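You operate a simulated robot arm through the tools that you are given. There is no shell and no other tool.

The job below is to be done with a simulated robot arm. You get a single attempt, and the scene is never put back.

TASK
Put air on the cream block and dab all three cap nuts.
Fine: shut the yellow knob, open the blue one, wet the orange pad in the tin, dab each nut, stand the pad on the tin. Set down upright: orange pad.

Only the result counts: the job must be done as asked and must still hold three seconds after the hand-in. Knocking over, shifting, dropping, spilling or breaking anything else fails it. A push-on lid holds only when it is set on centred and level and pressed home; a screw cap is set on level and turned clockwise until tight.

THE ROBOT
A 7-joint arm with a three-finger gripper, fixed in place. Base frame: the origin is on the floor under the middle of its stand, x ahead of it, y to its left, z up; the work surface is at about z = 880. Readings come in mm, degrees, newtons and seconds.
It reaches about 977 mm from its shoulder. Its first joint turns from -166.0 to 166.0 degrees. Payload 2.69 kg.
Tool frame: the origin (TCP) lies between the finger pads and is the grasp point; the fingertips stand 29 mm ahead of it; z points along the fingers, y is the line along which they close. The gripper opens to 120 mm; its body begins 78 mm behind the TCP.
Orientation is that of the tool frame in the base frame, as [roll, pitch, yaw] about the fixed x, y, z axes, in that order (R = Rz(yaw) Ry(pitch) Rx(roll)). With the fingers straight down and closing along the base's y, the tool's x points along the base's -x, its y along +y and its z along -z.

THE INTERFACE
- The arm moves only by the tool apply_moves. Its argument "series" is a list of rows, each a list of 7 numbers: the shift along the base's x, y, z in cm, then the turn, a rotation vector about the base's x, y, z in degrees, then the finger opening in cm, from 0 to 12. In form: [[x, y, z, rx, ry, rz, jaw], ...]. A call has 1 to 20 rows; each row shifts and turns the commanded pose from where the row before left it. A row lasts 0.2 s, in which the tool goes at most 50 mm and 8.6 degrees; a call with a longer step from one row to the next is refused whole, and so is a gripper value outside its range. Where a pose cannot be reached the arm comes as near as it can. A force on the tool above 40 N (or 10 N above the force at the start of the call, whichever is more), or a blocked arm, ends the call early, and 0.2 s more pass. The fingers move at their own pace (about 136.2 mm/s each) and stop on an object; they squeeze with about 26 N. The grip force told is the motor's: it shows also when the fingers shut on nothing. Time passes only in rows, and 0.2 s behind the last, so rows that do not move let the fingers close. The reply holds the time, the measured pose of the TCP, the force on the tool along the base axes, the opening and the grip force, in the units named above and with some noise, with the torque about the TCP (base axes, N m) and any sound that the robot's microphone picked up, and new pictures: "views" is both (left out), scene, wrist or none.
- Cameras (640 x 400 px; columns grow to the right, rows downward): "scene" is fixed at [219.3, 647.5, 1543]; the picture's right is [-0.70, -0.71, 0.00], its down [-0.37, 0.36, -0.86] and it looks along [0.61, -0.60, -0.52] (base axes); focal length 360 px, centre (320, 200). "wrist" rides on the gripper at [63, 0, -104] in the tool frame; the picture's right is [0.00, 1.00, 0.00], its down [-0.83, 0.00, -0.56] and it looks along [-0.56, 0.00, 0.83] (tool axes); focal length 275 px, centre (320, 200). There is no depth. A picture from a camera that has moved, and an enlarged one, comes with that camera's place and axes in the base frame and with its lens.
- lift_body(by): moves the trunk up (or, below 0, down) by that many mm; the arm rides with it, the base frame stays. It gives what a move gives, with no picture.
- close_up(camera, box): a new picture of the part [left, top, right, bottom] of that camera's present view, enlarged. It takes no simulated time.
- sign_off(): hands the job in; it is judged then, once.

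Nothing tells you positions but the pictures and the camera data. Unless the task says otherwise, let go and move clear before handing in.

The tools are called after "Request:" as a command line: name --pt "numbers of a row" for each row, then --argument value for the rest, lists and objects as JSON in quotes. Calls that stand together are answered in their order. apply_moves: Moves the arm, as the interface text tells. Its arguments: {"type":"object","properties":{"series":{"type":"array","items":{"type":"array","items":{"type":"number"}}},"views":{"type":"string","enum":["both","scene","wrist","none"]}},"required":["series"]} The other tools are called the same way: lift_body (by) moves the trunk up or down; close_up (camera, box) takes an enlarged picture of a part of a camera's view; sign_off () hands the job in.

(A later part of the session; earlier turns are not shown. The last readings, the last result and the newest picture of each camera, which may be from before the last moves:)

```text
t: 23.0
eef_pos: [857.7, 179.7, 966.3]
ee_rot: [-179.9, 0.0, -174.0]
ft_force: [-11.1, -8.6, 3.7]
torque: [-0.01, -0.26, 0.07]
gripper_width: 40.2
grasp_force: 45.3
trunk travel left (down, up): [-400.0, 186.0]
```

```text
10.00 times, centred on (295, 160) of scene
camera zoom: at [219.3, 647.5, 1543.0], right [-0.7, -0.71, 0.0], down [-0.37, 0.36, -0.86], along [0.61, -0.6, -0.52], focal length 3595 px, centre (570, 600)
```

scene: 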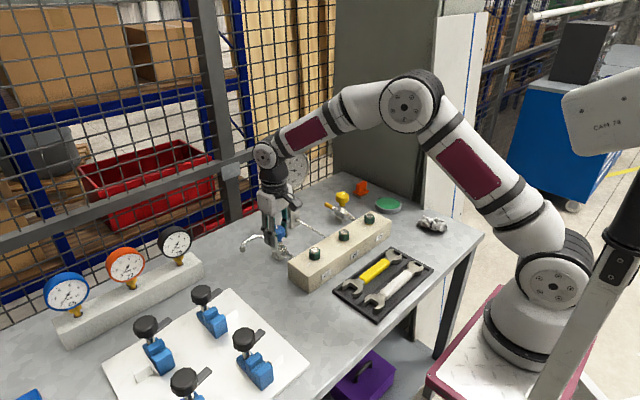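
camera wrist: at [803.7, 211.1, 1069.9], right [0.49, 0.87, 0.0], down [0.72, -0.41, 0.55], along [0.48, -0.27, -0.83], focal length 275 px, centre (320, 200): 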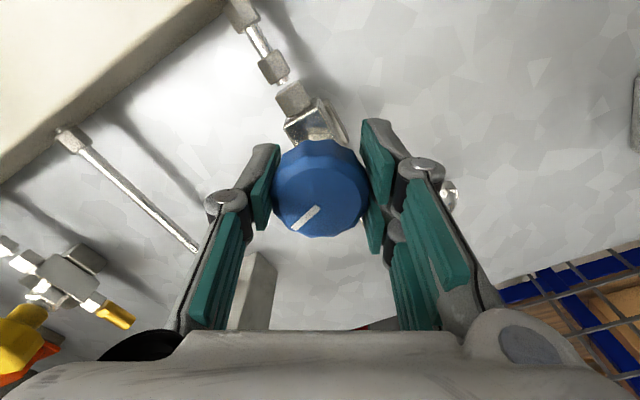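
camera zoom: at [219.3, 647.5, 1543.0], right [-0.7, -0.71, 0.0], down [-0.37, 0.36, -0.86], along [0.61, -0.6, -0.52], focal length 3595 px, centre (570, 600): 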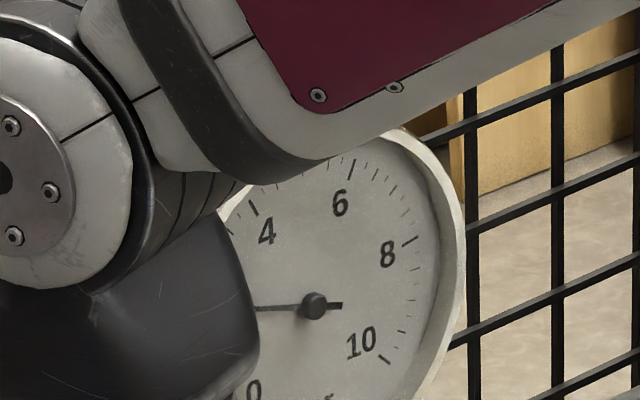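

Pressure is climbing. I'll keep turning towards the open stop.

Request:
apply_moves --pt "-0.05 -0.05 0 0 0 6 3.5" --pt "-0.02 -0.05 0 0 0 6 3.5" --pt "0 0 0 0 0 6 3.5" --pt "0 0 0 0 0 4 3.5" --pt "0 0 0 0 0 0 3.5" --views "wrist"

Request:
close_up --camera "scene" --box '[265, 140, 325, 180]'

```text
t: 24.2
eef_pos: [858.7, 179.4, 966.5]
ee_rot: [-180.0, -0.1, -152.0]
ft_force: [8.7, -6.6, 0.8]
torque: [0.03, -0.17, 0.05]
gripper_width: 40.2
grasp_force: 45.0
trunk travel left (down, up): [-400.0, 186.0]
camera wrist: at [802.5, 148.2, 1069.6], right [-0.47, 0.88, 0.0], down [0.73, 0.39, 0.56], along [0.49, 0.26, -0.83], focal length 275 px, centre (320, 200)
```

wrist: 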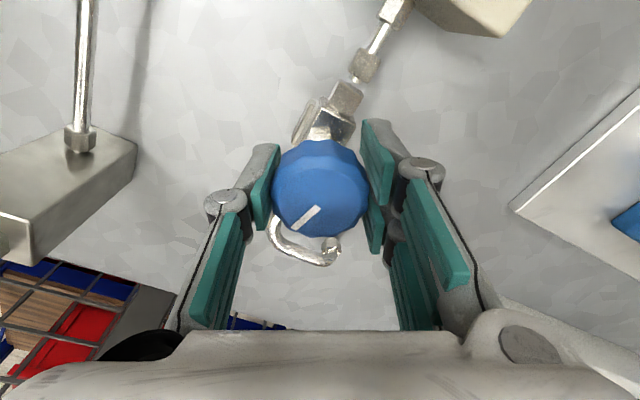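

```text
10.00 times, centred on (295, 160) of scene
camera zoom: at [219.3, 647.5, 1543.0], right [-0.7, -0.71, 0.0], down [-0.37, 0.36, -0.86], along [0.61, -0.6, -0.52], focal length 3595 px, centre (570, 600)
```

zoom: 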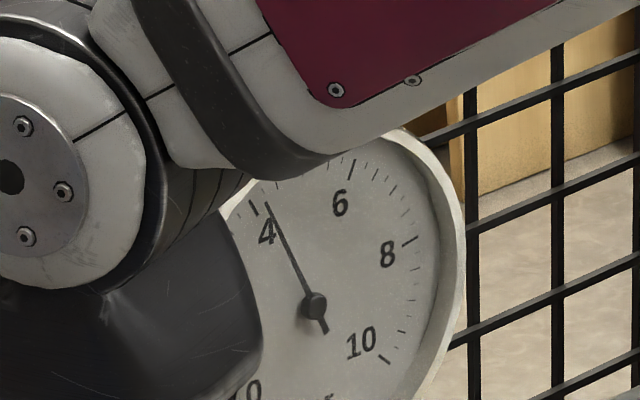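

Request:
apply_moves --pt "0 -0.05 0 0 0 4 3.5" --pt "0.02 0 0 0 0 4 3.5" --pt "0 0 0 0 0 4 3.5" --pt "0 0 0 0 0 0 3.5" --views "wrist"

Request:
close_up --camera "scene" --box '[265, 140, 325, 180]'

```text
t: 25.2
eef_pos: [859.1, 178.7, 966.3]
ee_rot: [180.0, 0.1, -140.0]
ft_force: [12.1, -6.5, 3.5]
torque: [0.24, -0.32, 0.0]
gripper_width: 40.1
grasp_force: 44.9
trunk travel left (down, up): [-400.0, 186.0]
camera wrist: at [810.3, 137.0, 1069.7], right [-0.65, 0.76, 0.0], down [0.63, 0.54, 0.56], along [0.43, 0.36, -0.83], focal length 275 px, centre (320, 200)
```

wrist: 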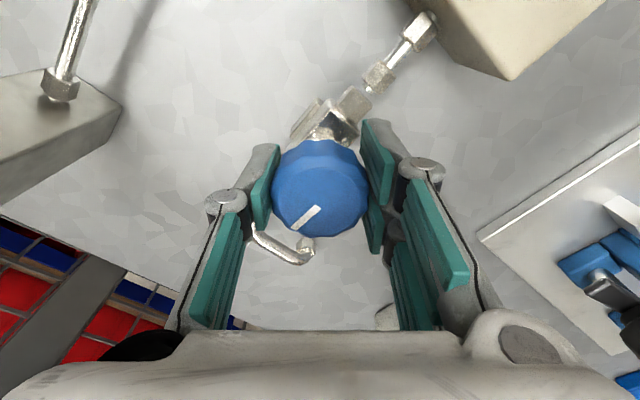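

```text
10.00 times, centred on (295, 160) of scene
camera zoom: at [219.3, 647.5, 1543.0], right [-0.7, -0.71, 0.0], down [-0.37, 0.36, -0.86], along [0.61, -0.6, -0.52], focal length 3595 px, centre (570, 600)
```

zoom: 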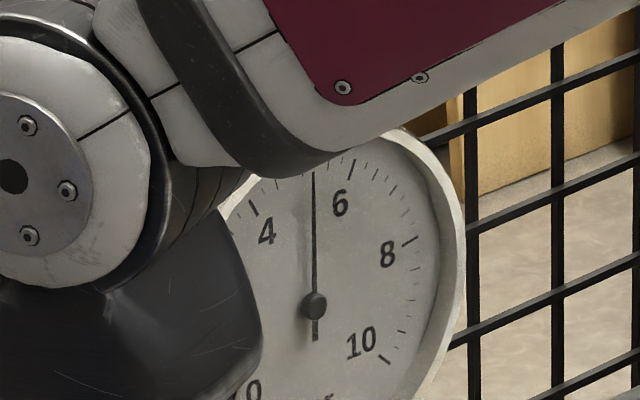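

Request:
apply_moves --pt "0.03 -0.02 0 0 0 3 3.5" --pt "0 0 0 0 0 3 3.5" --pt "0 0 0 0 0 0 3.5" --pt "0 0 0 0 0 0 3.5" --views "wrist"

Request:
close_up --camera "scene" --box '[265, 140, 325, 180]'

```text
t: 26.2
eef_pos: [857.3, 177.7, 966.4]
ee_rot: [179.9, -0.1, -134.0]
ft_force: [8.9, -16.0, 3.7]
torque: [-0.13, 0.05, -0.39]
gripper_width: 40.2
grasp_force: 44.7
trunk travel left (down, up): [-400.0, 186.0]
camera wrist: at [814.5, 131.4, 1069.8], right [-0.72, 0.69, 0.0], down [0.58, 0.6, 0.55], along [0.38, 0.4, -0.83], focal length 275 px, centre (320, 200)
```

wrist: 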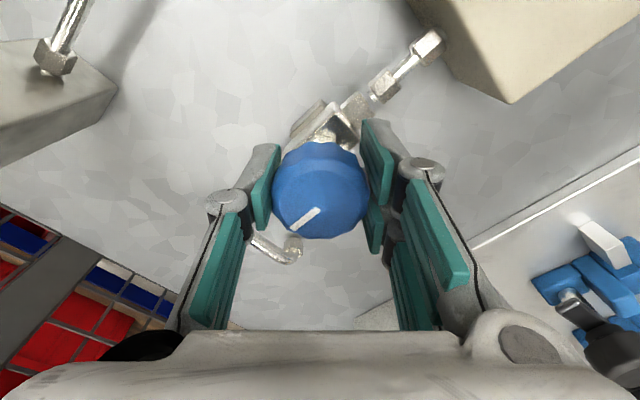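

```text
10.00 times, centred on (295, 160) of scene
camera zoom: at [219.3, 647.5, 1543.0], right [-0.7, -0.71, 0.0], down [-0.37, 0.36, -0.86], along [0.61, -0.6, -0.52], focal length 3595 px, centre (570, 600)
```

zoom: 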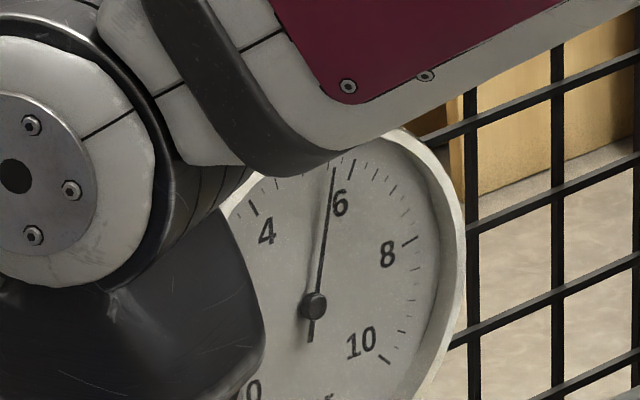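

Torque opposes now, so the blue valve is at its open stop and the gauge reads nearly 6 bar. I'll release, rise and retreat clear of the gauge.

Request:
apply_moves --pt "0 0 0 0 0 0 6.5" --pt "0 0 0 0 0 0 6.5" --pt "0 0 2 0 0 0 6.5" --pt "0 0 4 0 0 0 6.5" --pt "0 0 4 0 0 0 6.5" --pt "0 0 4 0 0 0 6.5" --pt "-4 0 2 0 0 0 6.5" --pt "-4 0 0 0 0 0 6.5" --pt "0 0 0 0 0 0 6.5"

Request:
close_up --camera "scene" --box '[230, 130, 350, 270]'

```text
t: 28.2
eef_pos: [778.6, 180.2, 1124.8]
ee_rot: [180.0, 0.0, -134.0]
ft_force: [-0.1, -0.1, -0.4]
torque: [-0.03, 0.04, 0.01]
gripper_width: 64.9
grasp_force: 0.1
trunk travel left (down, up): [-400.0, 186.0]
camera wrist: at [735.3, 134.1, 1228.5], right [-0.72, 0.69, 0.0], down [0.57, 0.6, 0.56], along [0.38, 0.4, -0.83], focal length 275 px, centre (320, 200)
```

scene: 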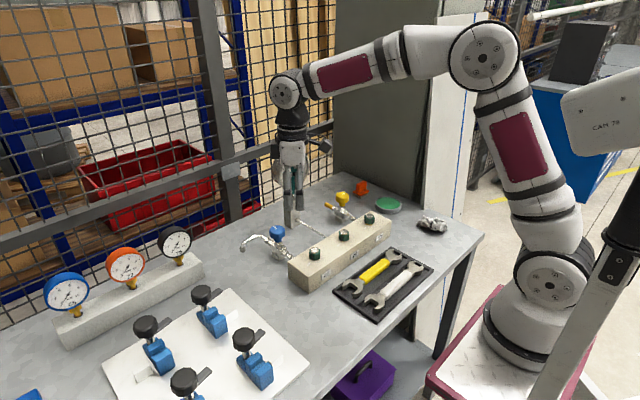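
wrist: 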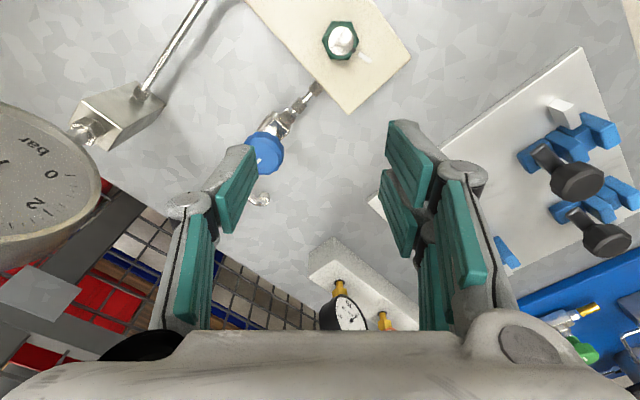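

```text
2.86 times, centred on (290, 200) of scene
camera zoom: at [219.3, 647.5, 1543.0], right [-0.7, -0.71, 0.0], down [-0.37, 0.36, -0.86], along [0.61, -0.6, -0.52], focal length 1027 px, centre (406, 200)
```

zoom: 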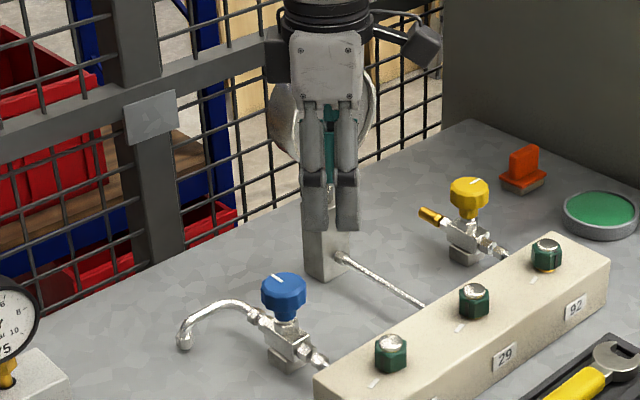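

The blue mark now points along the pipe, so it is open. I'll travel to the pad area, turning so the fingers close along x across the thin handle, with the camera on the side away from the wall.

Request:
apply_moves --pt "0 -2.51 0 0 0 -8 7" --pt "0 -2.51 0 0 0 -8 7" --pt "0 -2.51 0 0 0 -8 7" --pt "0 -2.51 0 0 0 -8 7" --pt "0 -2.51 0 0 0 -8 7" --pt "0 -2.51 0 0 0 -8 7" --pt "0 -2.51 0 0 0 -8 7" --pt "0 -2.51 0 0 0 -8 7" --pt "0 -2.51 0 0 0 -8 7" --pt "0 -2.51 0 0 0 -8 7" --pt "0 -2.51 0 0 0 -8 7" --pt "0 -2.51 0 0 0 -8 7" --pt "0 -2.51 0 0 0 -8 7" --pt "0 -2.51 0 0 0 -8 7" --pt "0 -2.51 0 0 0 -8 7" --pt "0 -2.51 0 0 0 -8 7" --pt "0 -2.51 0 0 0 -8 7" --pt "0 0 0 0 0 0 7"

Request:
close_up --camera "scene" --box '[265, 140, 325, 180]'

```text
t: 32.0
eef_pos: [774.1, -247.6, 1125.9]
ee_rot: [179.9, -0.1, 89.8]
ft_force: [-0.9, 0.9, 0.5]
torque: [-0.01, 0.0, 0.01]
gripper_width: 69.9
grasp_force: 0.0
trunk travel left (down, up): [-400.0, 186.0]
camera wrist: at [773.6, -185.3, 1229.4], right [1.0, 0.0, 0.0], down [0.0, -0.83, 0.56], along [0.0, -0.56, -0.83], focal length 275 px, centre (320, 200)
```

scene: 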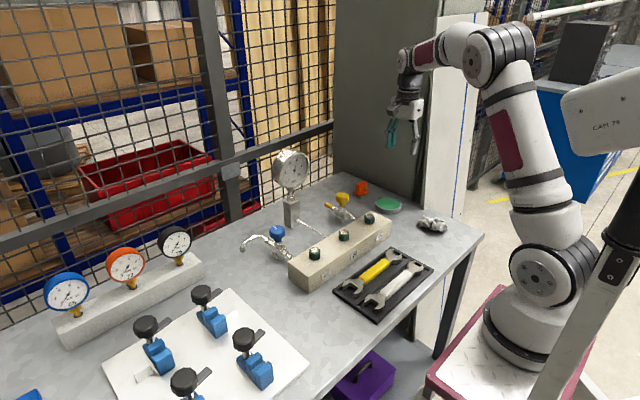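
wrist: 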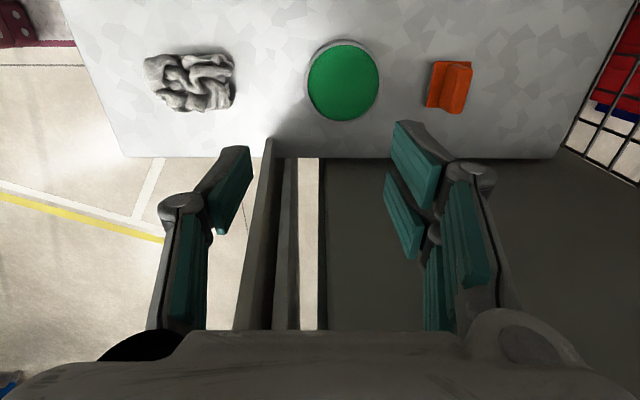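

```text
10.00 times, centred on (295, 160) of scene
camera zoom: at [219.3, 647.5, 1543.0], right [-0.7, -0.71, 0.0], down [-0.37, 0.36, -0.86], along [0.61, -0.6, -0.52], focal length 3595 px, centre (570, 600)
```

zoom: 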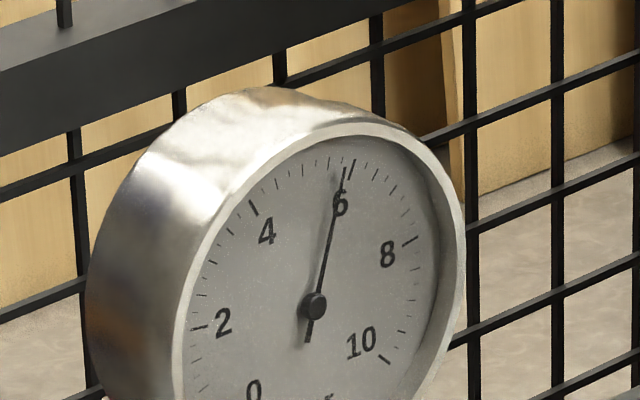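

The gauge holds near 6 bar. I'll look at the pad and tin from here.

Request:
close_up --camera "wrist" --box '[380, 30, 520, 140]'

Request:
close_up --camera "wrist" --box '[270, 20, 420, 140]'

Request:
close_up --camera "scene" --box '[335, 165, 415, 220]'

```text
3.64 times, centred on (450, 85) of wrist
camera zoom: at [773.6, -185.3, 1229.4], right [1.0, 0.0, 0.0], down [0.0, -0.83, 0.56], along [0.0, -0.56, -0.83], focal length 1001 px, centre (-153, 618)
```

zoom: 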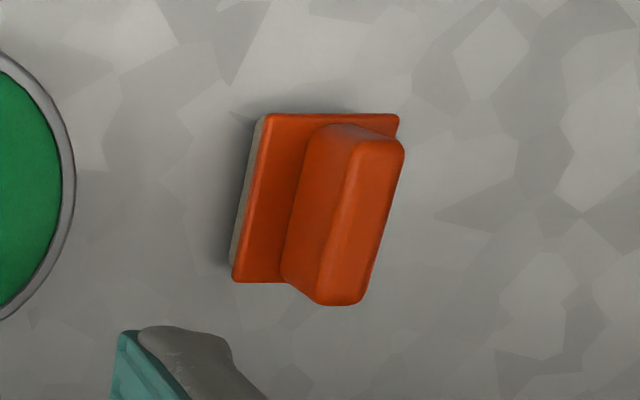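

```text
3.33 times, centred on (345, 80) of wrist
camera zoom: at [773.6, -185.3, 1229.4], right [1.0, 0.0, 0.0], down [0.0, -0.83, 0.56], along [0.0, -0.56, -0.83], focal length 918 px, centre (237, 600)
```

zoom: 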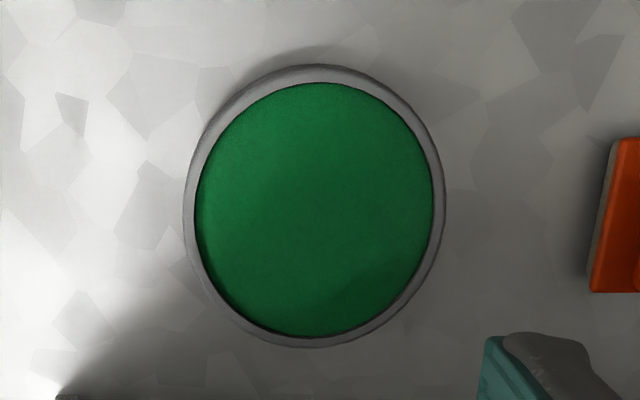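

```text
7.27 times, centred on (375, 192) of scene
camera zoom: at [219.3, 647.5, 1543.0], right [-0.7, -0.71, 0.0], down [-0.37, 0.36, -0.86], along [0.61, -0.6, -0.52], focal length 2614 px, centre (-80, 254)
```

zoom: 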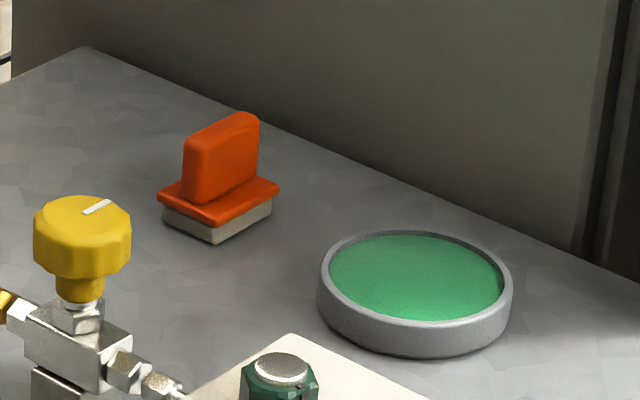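

The pad handle is thin in x (about 13 mm) and centred near (918,-252), with its top near z=930. The tin is centred near (799,-247). I'll move above the pad.

Request:
apply_moves --pt "4.8 -0.13 -1 0 0 0 7" --pt "4.8 -0.13 -1 0 0 0 7" --pt "4.8 -0.13 -1 0 0 0 7" --pt "0 0 -4 0 0 0 7" --pt "0 0 -4 0 0 0 7" --pt "0 0 0 0 0 0 7"

Request:
close_up --camera "wrist" --box '[220, 60, 420, 220]'

Request:
close_up --camera "scene" --box '[310, 60, 440, 220]'

```text
t: 33.4
eef_pos: [918.9, -251.8, 1013.7]
ee_rot: [180.0, 0.0, 90.0]
ft_force: [0.1, 1.0, -0.5]
torque: [-0.03, -0.01, -0.02]
gripper_width: 69.7
grasp_force: 0.1
trunk travel left (down, up): [-400.0, 186.0]
camera wrist: at [918.1, -188.9, 1117.6], right [1.0, 0.0, 0.0], down [0.0, -0.83, 0.56], along [0.0, -0.56, -0.83], focal length 275 px, centre (320, 200)
```

scene: 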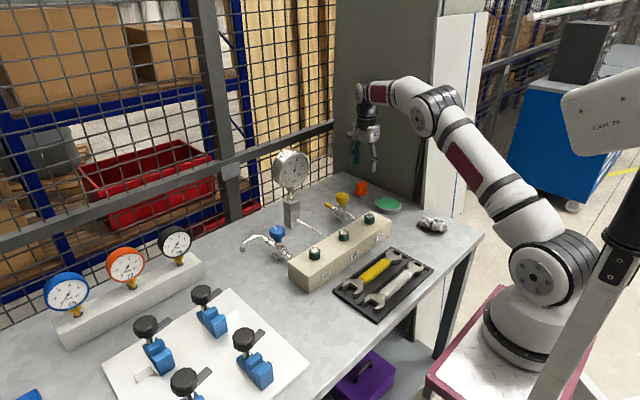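
wrist: 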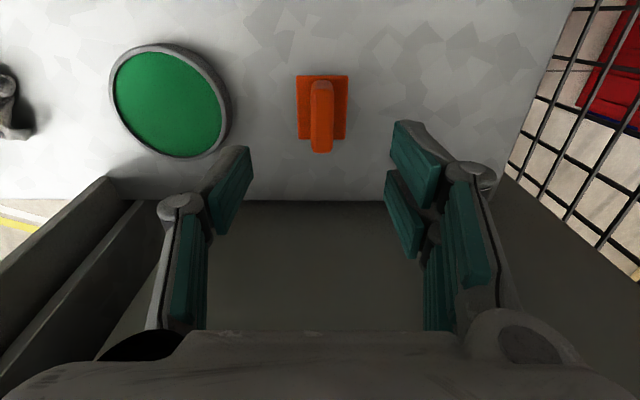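

```text
2.50 times, centred on (320, 140) of wrist
camera zoom: at [918.1, -188.9, 1117.6], right [1.0, 0.0, 0.0], down [0.0, -0.83, 0.56], along [0.0, -0.56, -0.83], focal length 688 px, centre (320, 350)
```

zoom: 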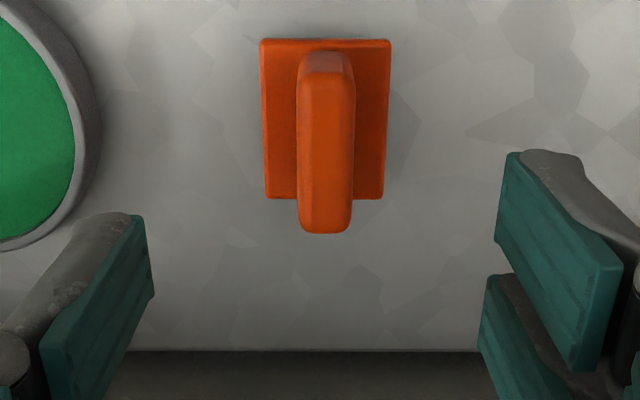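

```text
2.50 times, centred on (375, 140) of scene
camera zoom: at [219.3, 647.5, 1543.0], right [-0.7, -0.71, 0.0], down [-0.37, 0.36, -0.86], along [0.61, -0.6, -0.52], focal length 899 px, centre (182, 350)
```

zoom: 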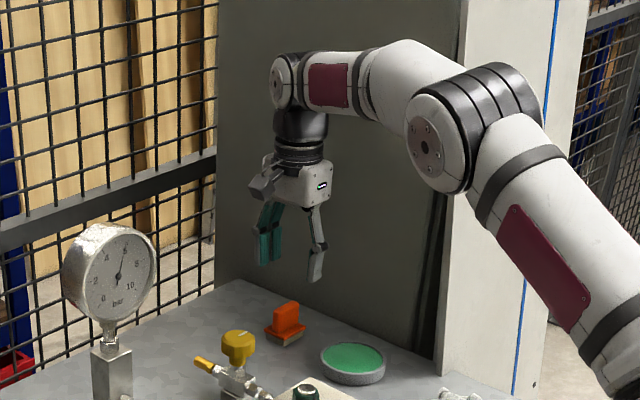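

The pad is about 1.5 mm to +x of the finger centre. I'll correct that and lower, keeping the fingertips above the flange.

Request:
apply_moves --pt "0.15 0.05 -3 0 0 0 5" --pt "0 0 -3 0 0 0 5" --pt "0 0 -1.5 0 0 0 5" --pt "0 0 0 0 0 0 5"

Request:
close_up --camera "wrist" --box '[220, 60, 420, 220]'

Request:
close_up --camera "scene" --box '[310, 120, 410, 220]'

```text
t: 34.4
eef_pos: [921.1, -251.8, 942.2]
ee_rot: [-180.0, 0.1, 90.1]
ft_force: [-0.6, -0.3, -0.3]
torque: [0.03, 0.0, 0.0]
gripper_width: 50.0
grasp_force: 0.1
trunk travel left (down, up): [-400.0, 186.0]
camera wrist: at [922.2, -190.0, 1044.7], right [1.0, 0.0, 0.0], down [0.0, -0.83, 0.56], along [0.0, -0.56, -0.83], focal length 275 px, centre (320, 200)
```

scene: 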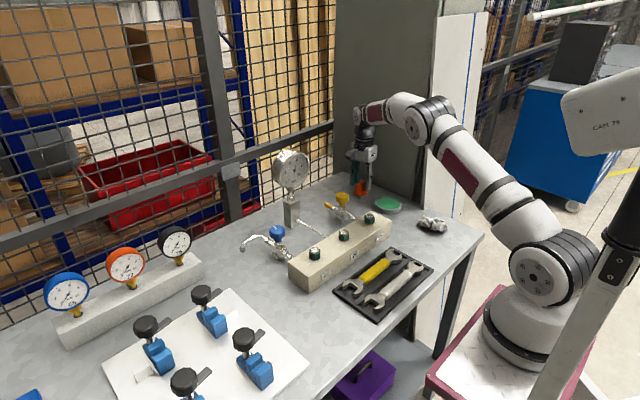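
wrist: 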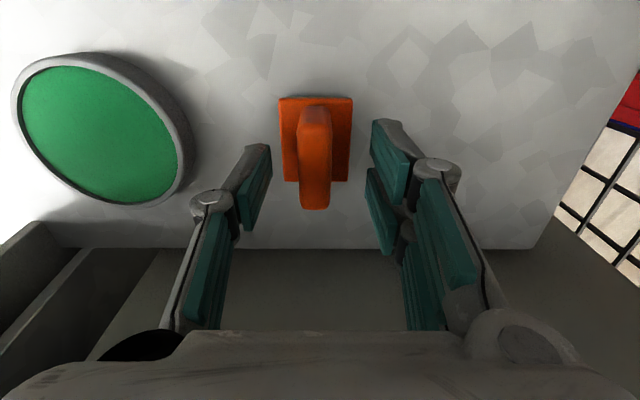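

```text
2.50 times, centred on (320, 140) of wrist
camera zoom: at [922.2, -190.0, 1044.7], right [1.0, 0.0, 0.0], down [0.0, -0.83, 0.56], along [0.0, -0.56, -0.83], focal length 688 px, centre (320, 350)
```

zoom: 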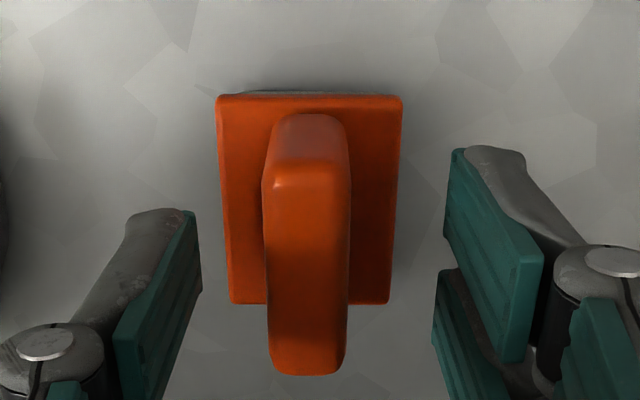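

```text
4.00 times, centred on (360, 170) of scene
camera zoom: at [219.3, 647.5, 1543.0], right [-0.7, -0.71, 0.0], down [-0.37, 0.36, -0.86], along [0.61, -0.6, -0.52], focal length 1438 px, centre (160, 320)
```

zoom: 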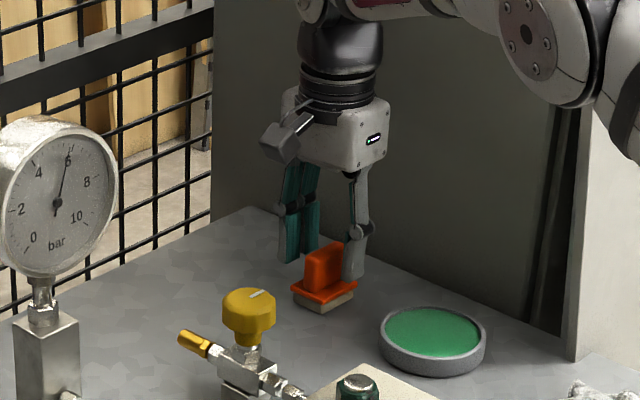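

The pad is now about 2 mm to -x, so I'll correct, lower 12 mm and grip the handle.

Request:
apply_moves --pt "-0.17 -0.05 -0.6 0 0 0 5" --pt "0 0 -0.6 0 0 0 5" --pt "0 0 0 0 0 0 3.5" --pt "0 0 0 0 0 0 2" --pt "0 0 0 0 0 0 0.8" --pt "0 0 0 0 0 0 0.8" --pt "0 0 0 0 0 0 0.8"

Request:
close_up --camera "wrist" --box '[220, 60, 420, 220]'

Request:
close_up --camera "scene" --box '[310, 120, 410, 220]'

```text
t: 36.0
eef_pos: [920.6, -251.9, 928.1]
ee_rot: [179.9, 0.0, 89.9]
ft_force: [-0.1, -0.3, -0.5]
torque: [-0.03, 0.01, 0.02]
gripper_width: 15.4
grasp_force: 25.8
trunk travel left (down, up): [-400.0, 186.0]
camera wrist: at [921.0, -189.2, 1032.1], right [1.0, 0.0, 0.0], down [0.0, -0.83, 0.56], along [0.0, -0.56, -0.83], focal length 275 px, centre (320, 200)
```

scene: 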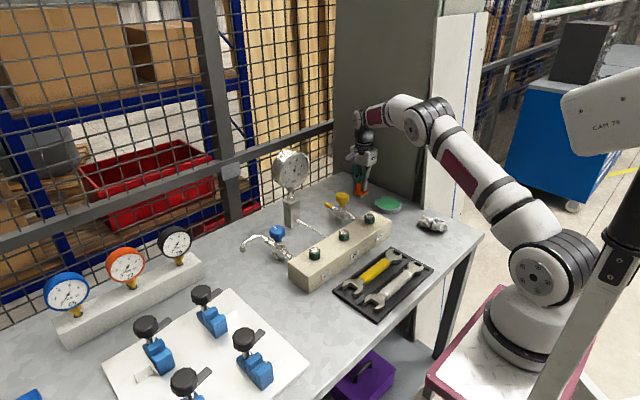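
wrist: 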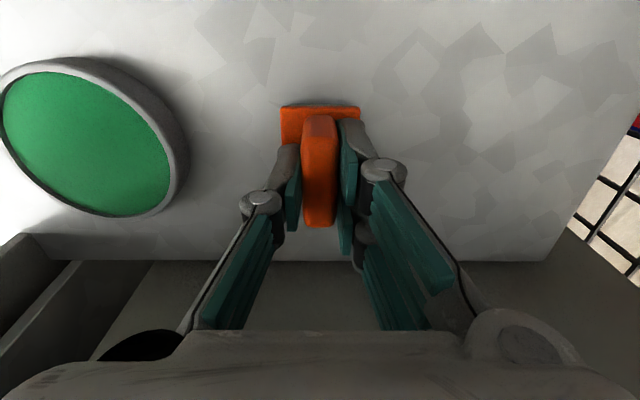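

```text
2.50 times, centred on (320, 140) of wrist
camera zoom: at [921.0, -189.2, 1032.1], right [1.0, 0.0, 0.0], down [0.0, -0.83, 0.56], along [0.0, -0.56, -0.83], focal length 688 px, centre (320, 350)
```

zoom: 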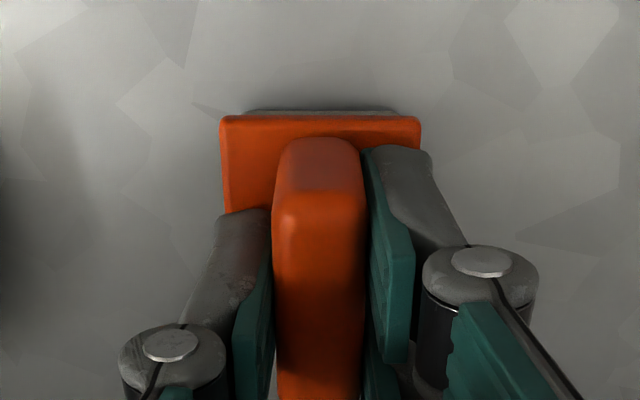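

```text
4.00 times, centred on (360, 170) of scene
camera zoom: at [219.3, 647.5, 1543.0], right [-0.7, -0.71, 0.0], down [-0.37, 0.36, -0.86], along [0.61, -0.6, -0.52], focal length 1438 px, centre (160, 320)
```

zoom: 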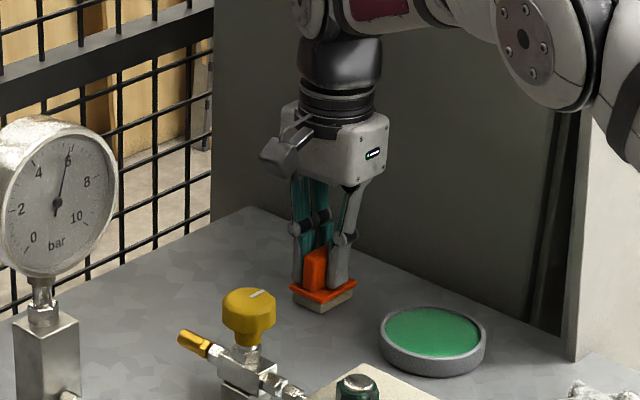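

The pad is gripped with its bottom about 48 mm below the TCP. I'll lift it straight up and carry it over the tin.

Request:
apply_moves --pt "0 0 1 0 0 0 0.8" --pt "0 0 2 0 0 0 0.8" --pt "0 0 3 0 0 0 0.8" --pt "-4 0.13 0 0 0 0 0.8" --pt "-4 0.13 0 0 0 0 0.8" --pt "-4.1 0.14 0 0 0 0 0.8" --pt "0 0 0 0 0 0 0.8"

Request:
close_up --camera "wrist" --box '[200, 40, 440, 240]'

Request:
close_up --camera "scene" --box '[330, 120, 430, 220]'

```text
t: 37.6
eef_pos: [800.4, -244.2, 991.6]
ee_rot: [180.0, 0.0, 90.1]
ft_force: [0.3, 0.3, 0.0]
torque: [-0.03, 0.0, 0.02]
gripper_width: 8.2
grasp_force: 0.0
trunk travel left (down, up): [-400.0, 186.0]
camera wrist: at [799.1, -182.2, 1094.9], right [1.0, 0.0, 0.0], down [0.0, -0.83, 0.56], along [0.0, -0.56, -0.83], focal length 275 px, centre (320, 200)
```

scene: 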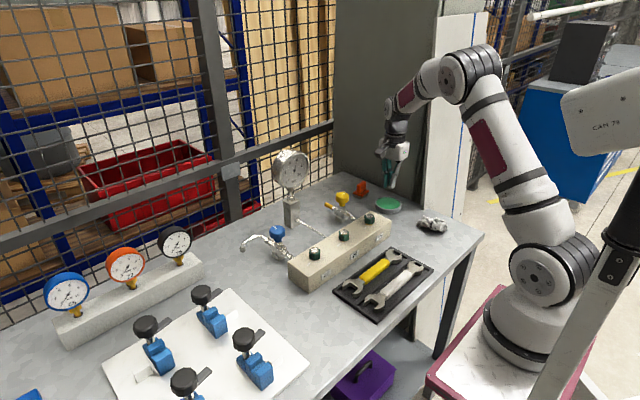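
wrist: 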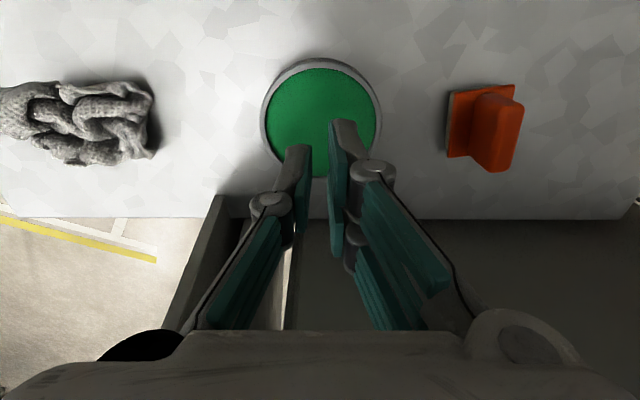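

```text
2.00 times, centred on (320, 140) of wrist
camera zoom: at [799.1, -182.2, 1094.9], right [1.0, 0.0, 0.0], down [0.0, -0.83, 0.56], along [0.0, -0.56, -0.83], focal length 551 px, centre (320, 320)
```

zoom: 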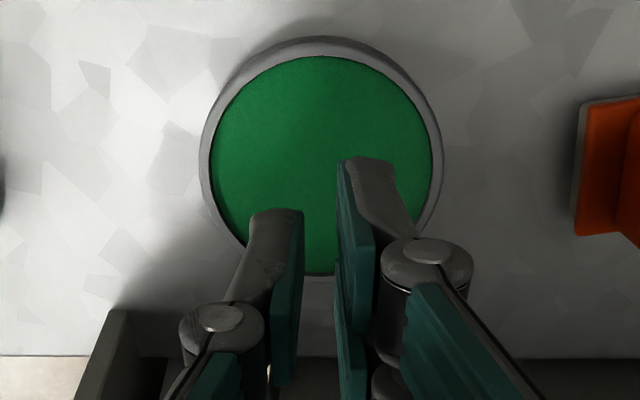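

```text
4.00 times, centred on (380, 170) of scene
camera zoom: at [219.3, 647.5, 1543.0], right [-0.7, -0.71, 0.0], down [-0.37, 0.36, -0.86], along [0.61, -0.6, -0.52], focal length 1438 px, centre (80, 320)
```

zoom: 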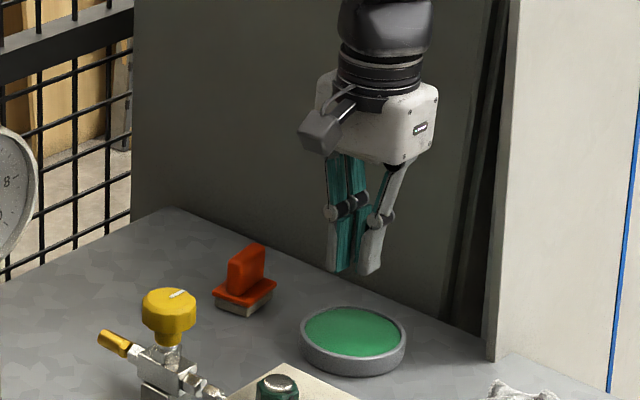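

The pad slipped out and is still standing where it was, upright. I'll go back, look at it carefully and grip lower and more firmly.

Request:
apply_moves --pt "0 0 2 0 0 0 5" --pt "4.0 -0.2 0 0 0 0 5" --pt "4.0 -0.2 0 0 0 0 5" --pt "4.0 -0.2 0 0 0 0 5" --pt "0 0 0 0 0 0 5" --pt "0 0 0 0 0 0 5"

Request:
close_up --camera "wrist" --box '[240, 40, 400, 160]'

Request:
close_up --camera "scene" --box '[335, 165, 395, 210]'

```text
t: 39.0
eef_pos: [920.6, -250.7, 1006.4]
ee_rot: [180.0, 0.1, 90.0]
ft_force: [-0.1, 0.9, 0.9]
torque: [-0.01, 0.0, -0.02]
gripper_width: 50.0
grasp_force: 0.2
trunk travel left (down, up): [-400.0, 186.0]
camera wrist: at [920.9, -188.6, 1110.1], right [1.0, 0.0, 0.0], down [0.0, -0.83, 0.56], along [0.0, -0.56, -0.83], focal length 275 px, centre (320, 200)
```

scene: 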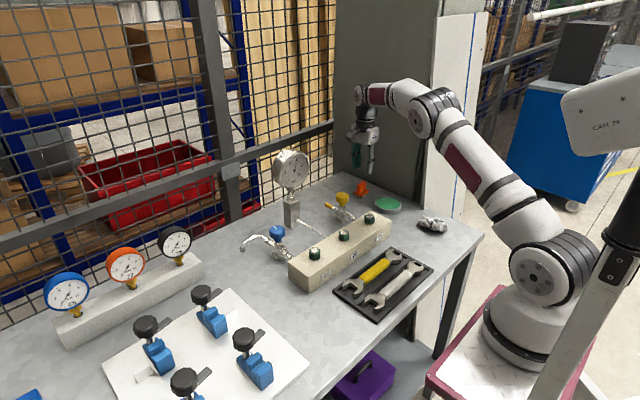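
wrist: 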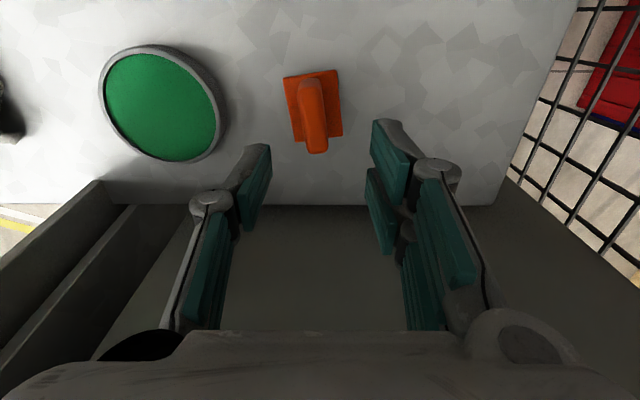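

```text
3.33 times, centred on (320, 100) of wrist
camera zoom: at [920.9, -188.6, 1110.1], right [1.0, 0.0, 0.0], down [0.0, -0.83, 0.56], along [0.0, -0.56, -0.83], focal length 918 px, centre (320, 533)
```

zoom: 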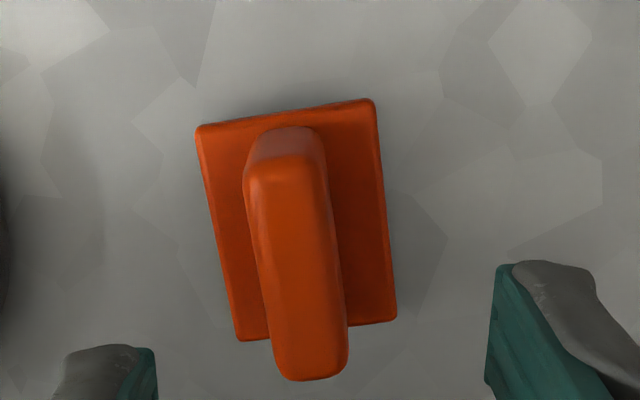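

```text
8.89 times, centred on (365, 188) of scene
camera zoom: at [219.3, 647.5, 1543.0], right [-0.7, -0.71, 0.0], down [-0.37, 0.36, -0.86], along [0.61, -0.6, -0.52], focal length 3196 px, centre (-80, 311)
```

zoom: 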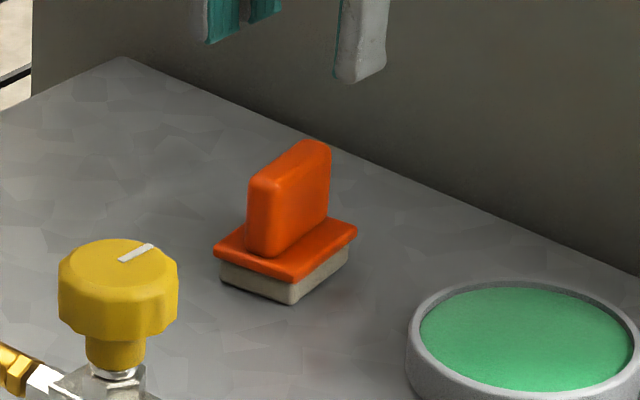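

The pad turned about 7.5° counter-clockwise and moved about 3 mm, but it stands flat and upright. I'll realign the gripper to it and approach again, checking before closing.

Request:
apply_moves --pt "-0.4 0.22 -2 0 0 7.5 5" --pt "0 0 -2.5 0 0 0 5" --pt "0 0 -1.8 0 0 0 5" --pt "0 0 0 0 0 0 5" --views "wrist"

Request:
close_up --camera "wrist" --box '[220, 60, 420, 220]'

Request:
close_up --camera "scene" --box '[325, 140, 395, 210]'

```text
t: 40.0
eef_pos: [918.6, -250.2, 943.3]
ee_rot: [-180.0, 0.1, 97.5]
ft_force: [-0.1, -0.4, 0.8]
torque: [0.01, -0.01, -0.03]
gripper_width: 49.8
grasp_force: 0.0
trunk travel left (down, up): [-400.0, 186.0]
camera wrist: at [909.5, -188.4, 1047.0], right [0.99, 0.13, 0.0], down [0.11, -0.82, 0.56], along [0.08, -0.55, -0.83], focal length 275 px, centre (320, 200)
```

wrist: 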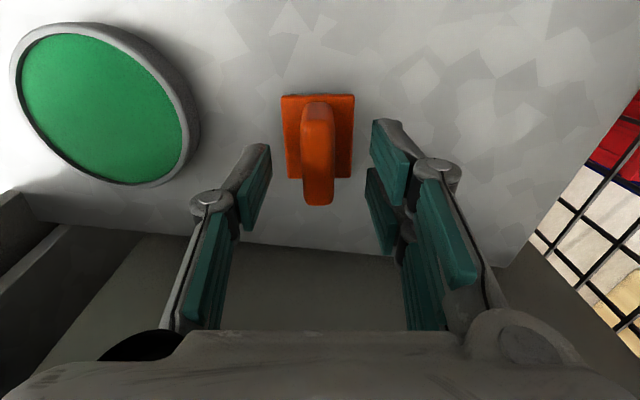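

```text
2.50 times, centred on (320, 140) of wrist
camera zoom: at [909.5, -188.4, 1047.0], right [0.99, 0.13, 0.0], down [0.11, -0.82, 0.56], along [0.08, -0.55, -0.83], focal length 688 px, centre (320, 350)
```

zoom: 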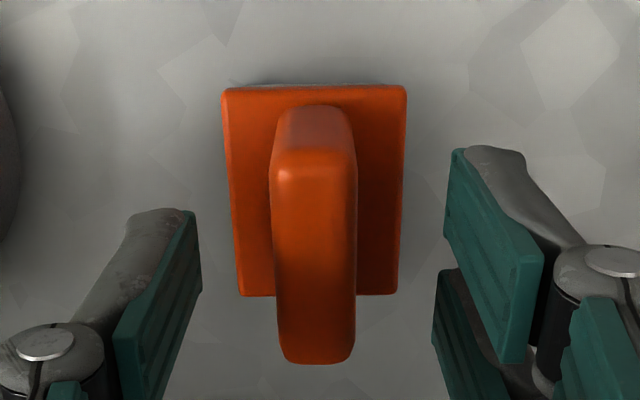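

```text
5.71 times, centred on (360, 175) of scene
camera zoom: at [219.3, 647.5, 1543.0], right [-0.7, -0.71, 0.0], down [-0.37, 0.36, -0.86], along [0.61, -0.6, -0.52], focal length 2054 px, centre (91, 343)
```

zoom: 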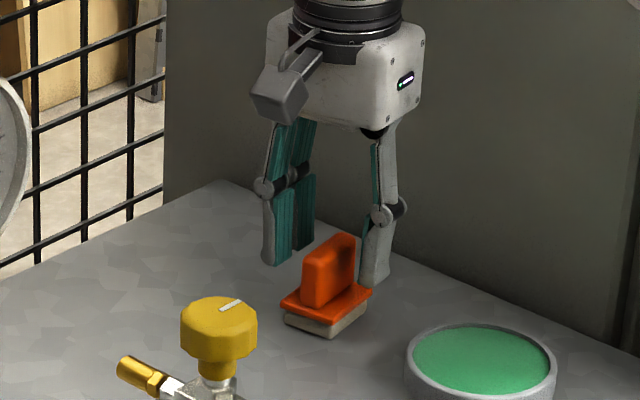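

The alignment is good. I'll lower until the fingertips nearly touch the flange, then check before closing.

Request:
apply_moves --pt "-0.03 0.15 -0.8 0 0 0 4" --pt "0 0 -0.8 0 0 0 4" --pt "0 0 -0.2 0 0 0 4" --pt "0 0 0 0 0 0 4" --views "none"

Request:
close_up --camera "scene" --box '[335, 155, 385, 205]'

Request:
close_up --camera "wrist" --box '[220, 60, 420, 220]'

```text
t: 41.0
eef_pos: [918.2, -248.1, 926.9]
ee_rot: [-179.9, 0.0, 97.5]
ft_force: [0.2, 0.0, 0.2]
torque: [0.02, -0.01, 0.01]
gripper_width: 40.3
grasp_force: 0.0
trunk travel left (down, up): [-400.0, 186.0]
```

```text
8.00 times, centred on (360, 180) of scene
camera zoom: at [219.3, 647.5, 1543.0], right [-0.7, -0.71, 0.0], down [-0.37, 0.36, -0.86], along [0.61, -0.6, -0.52], focal length 2876 px, centre (0, 360)
```

zoom: 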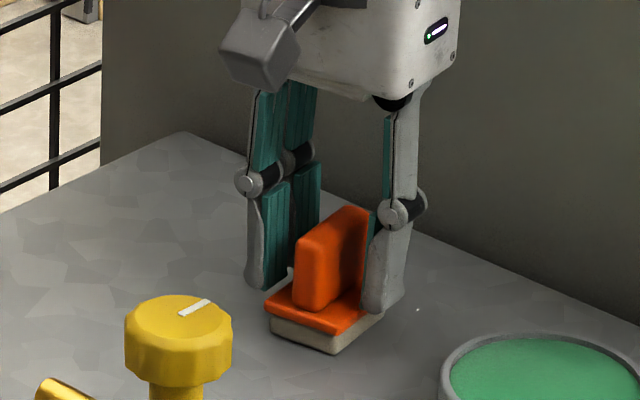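

```text
2.50 times, centred on (320, 140) of wrist
camera zoom: at [908.7, -186.9, 1030.8], right [0.99, 0.13, 0.0], down [0.11, -0.82, 0.56], along [0.07, -0.55, -0.83], focal length 688 px, centre (320, 350)
```

zoom: 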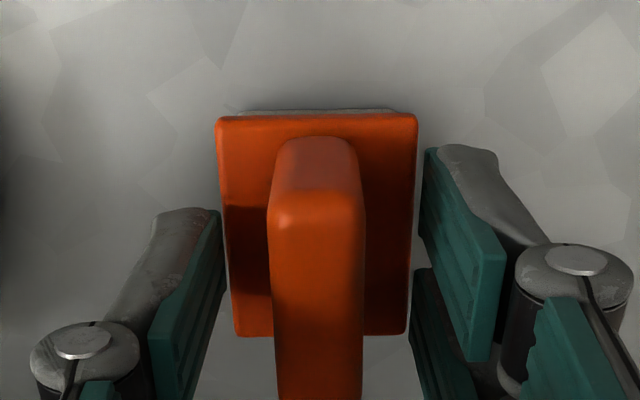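

The fingertips are still about 5 mm above the flange, so I'll lower 3.5 mm more and close firmly.

Request:
apply_moves --pt "0 0 -0.35 0 0 0 4" --pt "0 0 0 0 0 0 2.5" --pt "0 0 0 0 0 0 1" --pt "0 0 0 0 0 0 0" --pt "0 0 0 0 0 0 0" --pt "0 0 0 0 0 0 0" --pt "0 0 0 0 0 0 0" --views "none"

Request:
close_up --camera "scene" --box '[335, 155, 385, 205]'

Request:
close_up --camera "wrist" --box '[220, 60, 420, 220]'

```text
t: 42.6
eef_pos: [917.1, -248.6, 923.8]
ee_rot: [179.8, 0.1, 97.5]
ft_force: [3.7, -2.5, 24.4]
torque: [-0.1, -0.14, 0.02]
gripper_width: 15.3
grasp_force: 26.2
trunk travel left (down, up): [-400.0, 186.0]
```

```text
8.00 times, centred on (360, 180) of scene
camera zoom: at [219.3, 647.5, 1543.0], right [-0.7, -0.71, 0.0], down [-0.37, 0.36, -0.86], along [0.61, -0.6, -0.52], focal length 2876 px, centre (0, 360)
```

zoom: 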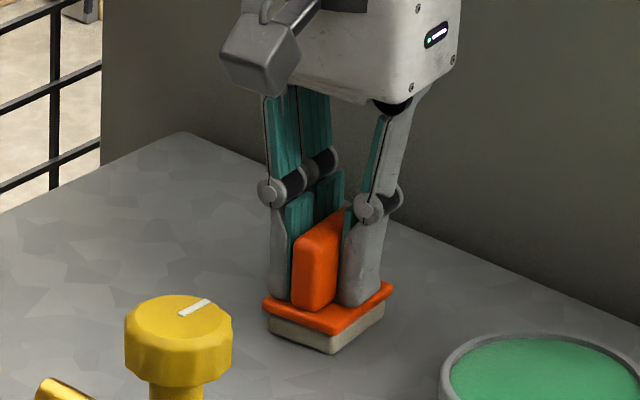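

```text
2.50 times, centred on (320, 140) of wrist
camera zoom: at [908.7, -187.2, 1028.8], right [0.99, 0.13, 0.0], down [0.11, -0.82, 0.56], along [0.08, -0.55, -0.83], focal length 688 px, centre (320, 350)
```

zoom: 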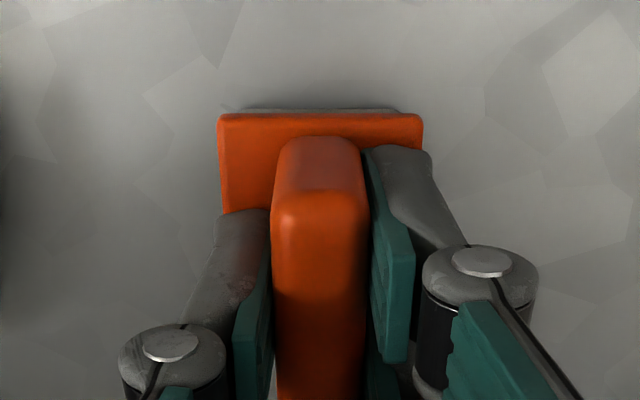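

The fingertips now rest on the flange (24 N upward), the lowest possible grip. I'll ease up 1 mm, then lift very slowly and watch whether it holds.

Request:
apply_moves --pt "0 0 0.1 0 0 0 0" --pt "0 0 0 0 0 0 0" --pt "0 0 0.05 0 0 0 0" --pt "0 0 0.1 0 0 0 0" --pt "0 0 0.1 0 0 0 0" --pt "0 0 0 0 0 0 0" --views "none"

Request:
close_up --camera "scene" --box '[335, 155, 385, 205]'

Request:
close_up --camera "wrist" --box '[220, 60, 420, 220]'

```text
t: 44.0
eef_pos: [915.7, -250.4, 926.9]
ee_rot: [-179.8, -0.2, 97.3]
ft_force: [-1.1, 0.1, -0.6]
torque: [-0.01, 0.0, 0.01]
gripper_width: 15.2
grasp_force: 26.1
trunk travel left (down, up): [-400.0, 186.0]
```

```text
8.00 times, centred on (360, 180) of scene
camera zoom: at [219.3, 647.5, 1543.0], right [-0.7, -0.71, 0.0], down [-0.37, 0.36, -0.86], along [0.61, -0.6, -0.52], focal length 2876 px, centre (0, 360)
```

zoom: 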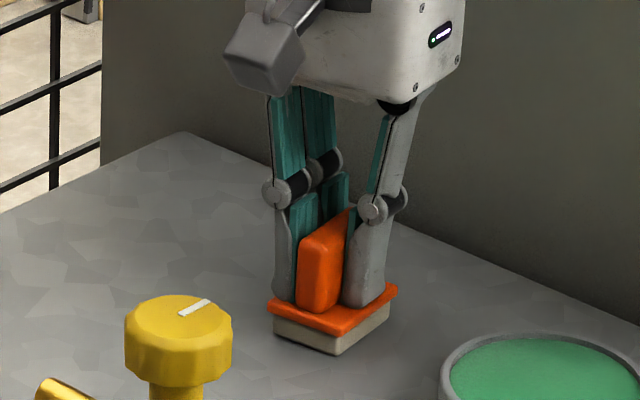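

```text
2.50 times, centred on (320, 140) of wrist
camera zoom: at [907.0, -187.7, 1029.3], right [0.99, 0.13, 0.0], down [0.11, -0.82, 0.55], along [0.07, -0.55, -0.83], focal length 688 px, centre (320, 350)
```

zoom: 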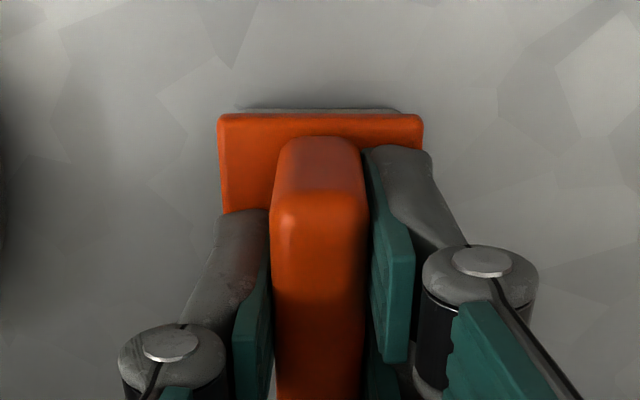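

The pad still sits the same way in the fingers. I'll lift another 8 mm slowly and check.

Request:
apply_moves --pt "0 0 0.2 0 0 0 0" --pt "0 0 0.2 0 0 0 0" --pt "0 0 0.2 0 0 0 0" --pt "0 0 0.2 0 0 0 0" --pt "0 0 0 0 0 0 0" --views "none"

Request:
close_up --camera "scene" --box '[335, 155, 385, 205]'

Request:
close_up --camera "wrist" --box '[220, 60, 420, 220]'

```text
t: 45.2
eef_pos: [915.8, -249.0, 936.4]
ee_rot: [-180.0, 0.0, 97.5]
ft_force: [-0.5, 0.2, -0.5]
torque: [-0.01, 0.0, 0.03]
gripper_width: 15.4
grasp_force: 26.1
trunk travel left (down, up): [-400.0, 186.0]
```

```text
8.00 times, centred on (360, 180) of scene
camera zoom: at [219.3, 647.5, 1543.0], right [-0.7, -0.71, 0.0], down [-0.37, 0.36, -0.86], along [0.61, -0.6, -0.52], focal length 2876 px, centre (0, 360)
```

zoom: 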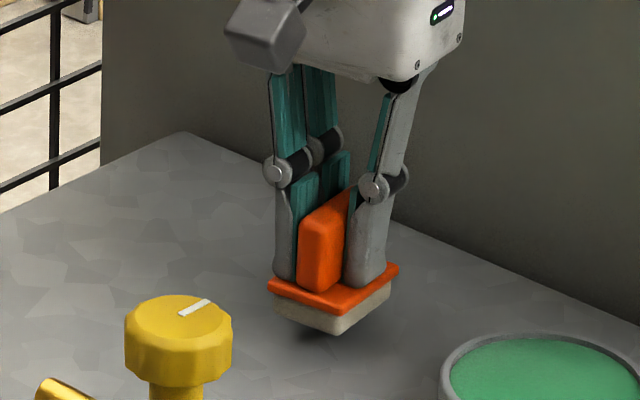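

```text
2.50 times, centred on (320, 140) of wrist
camera zoom: at [907.0, -187.7, 1039.6], right [0.99, 0.13, 0.0], down [0.11, -0.82, 0.56], along [0.07, -0.55, -0.83], focal length 688 px, centre (320, 350)
```

zoom: 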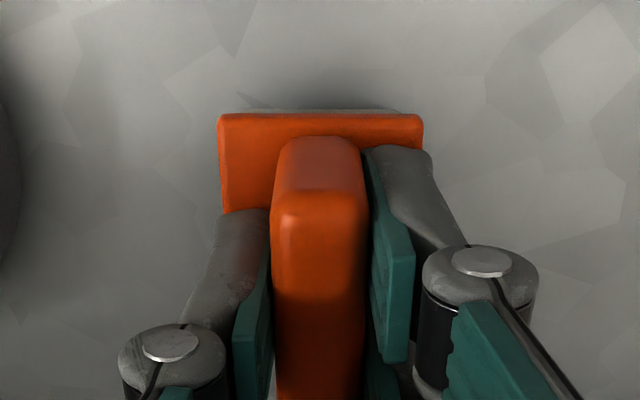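

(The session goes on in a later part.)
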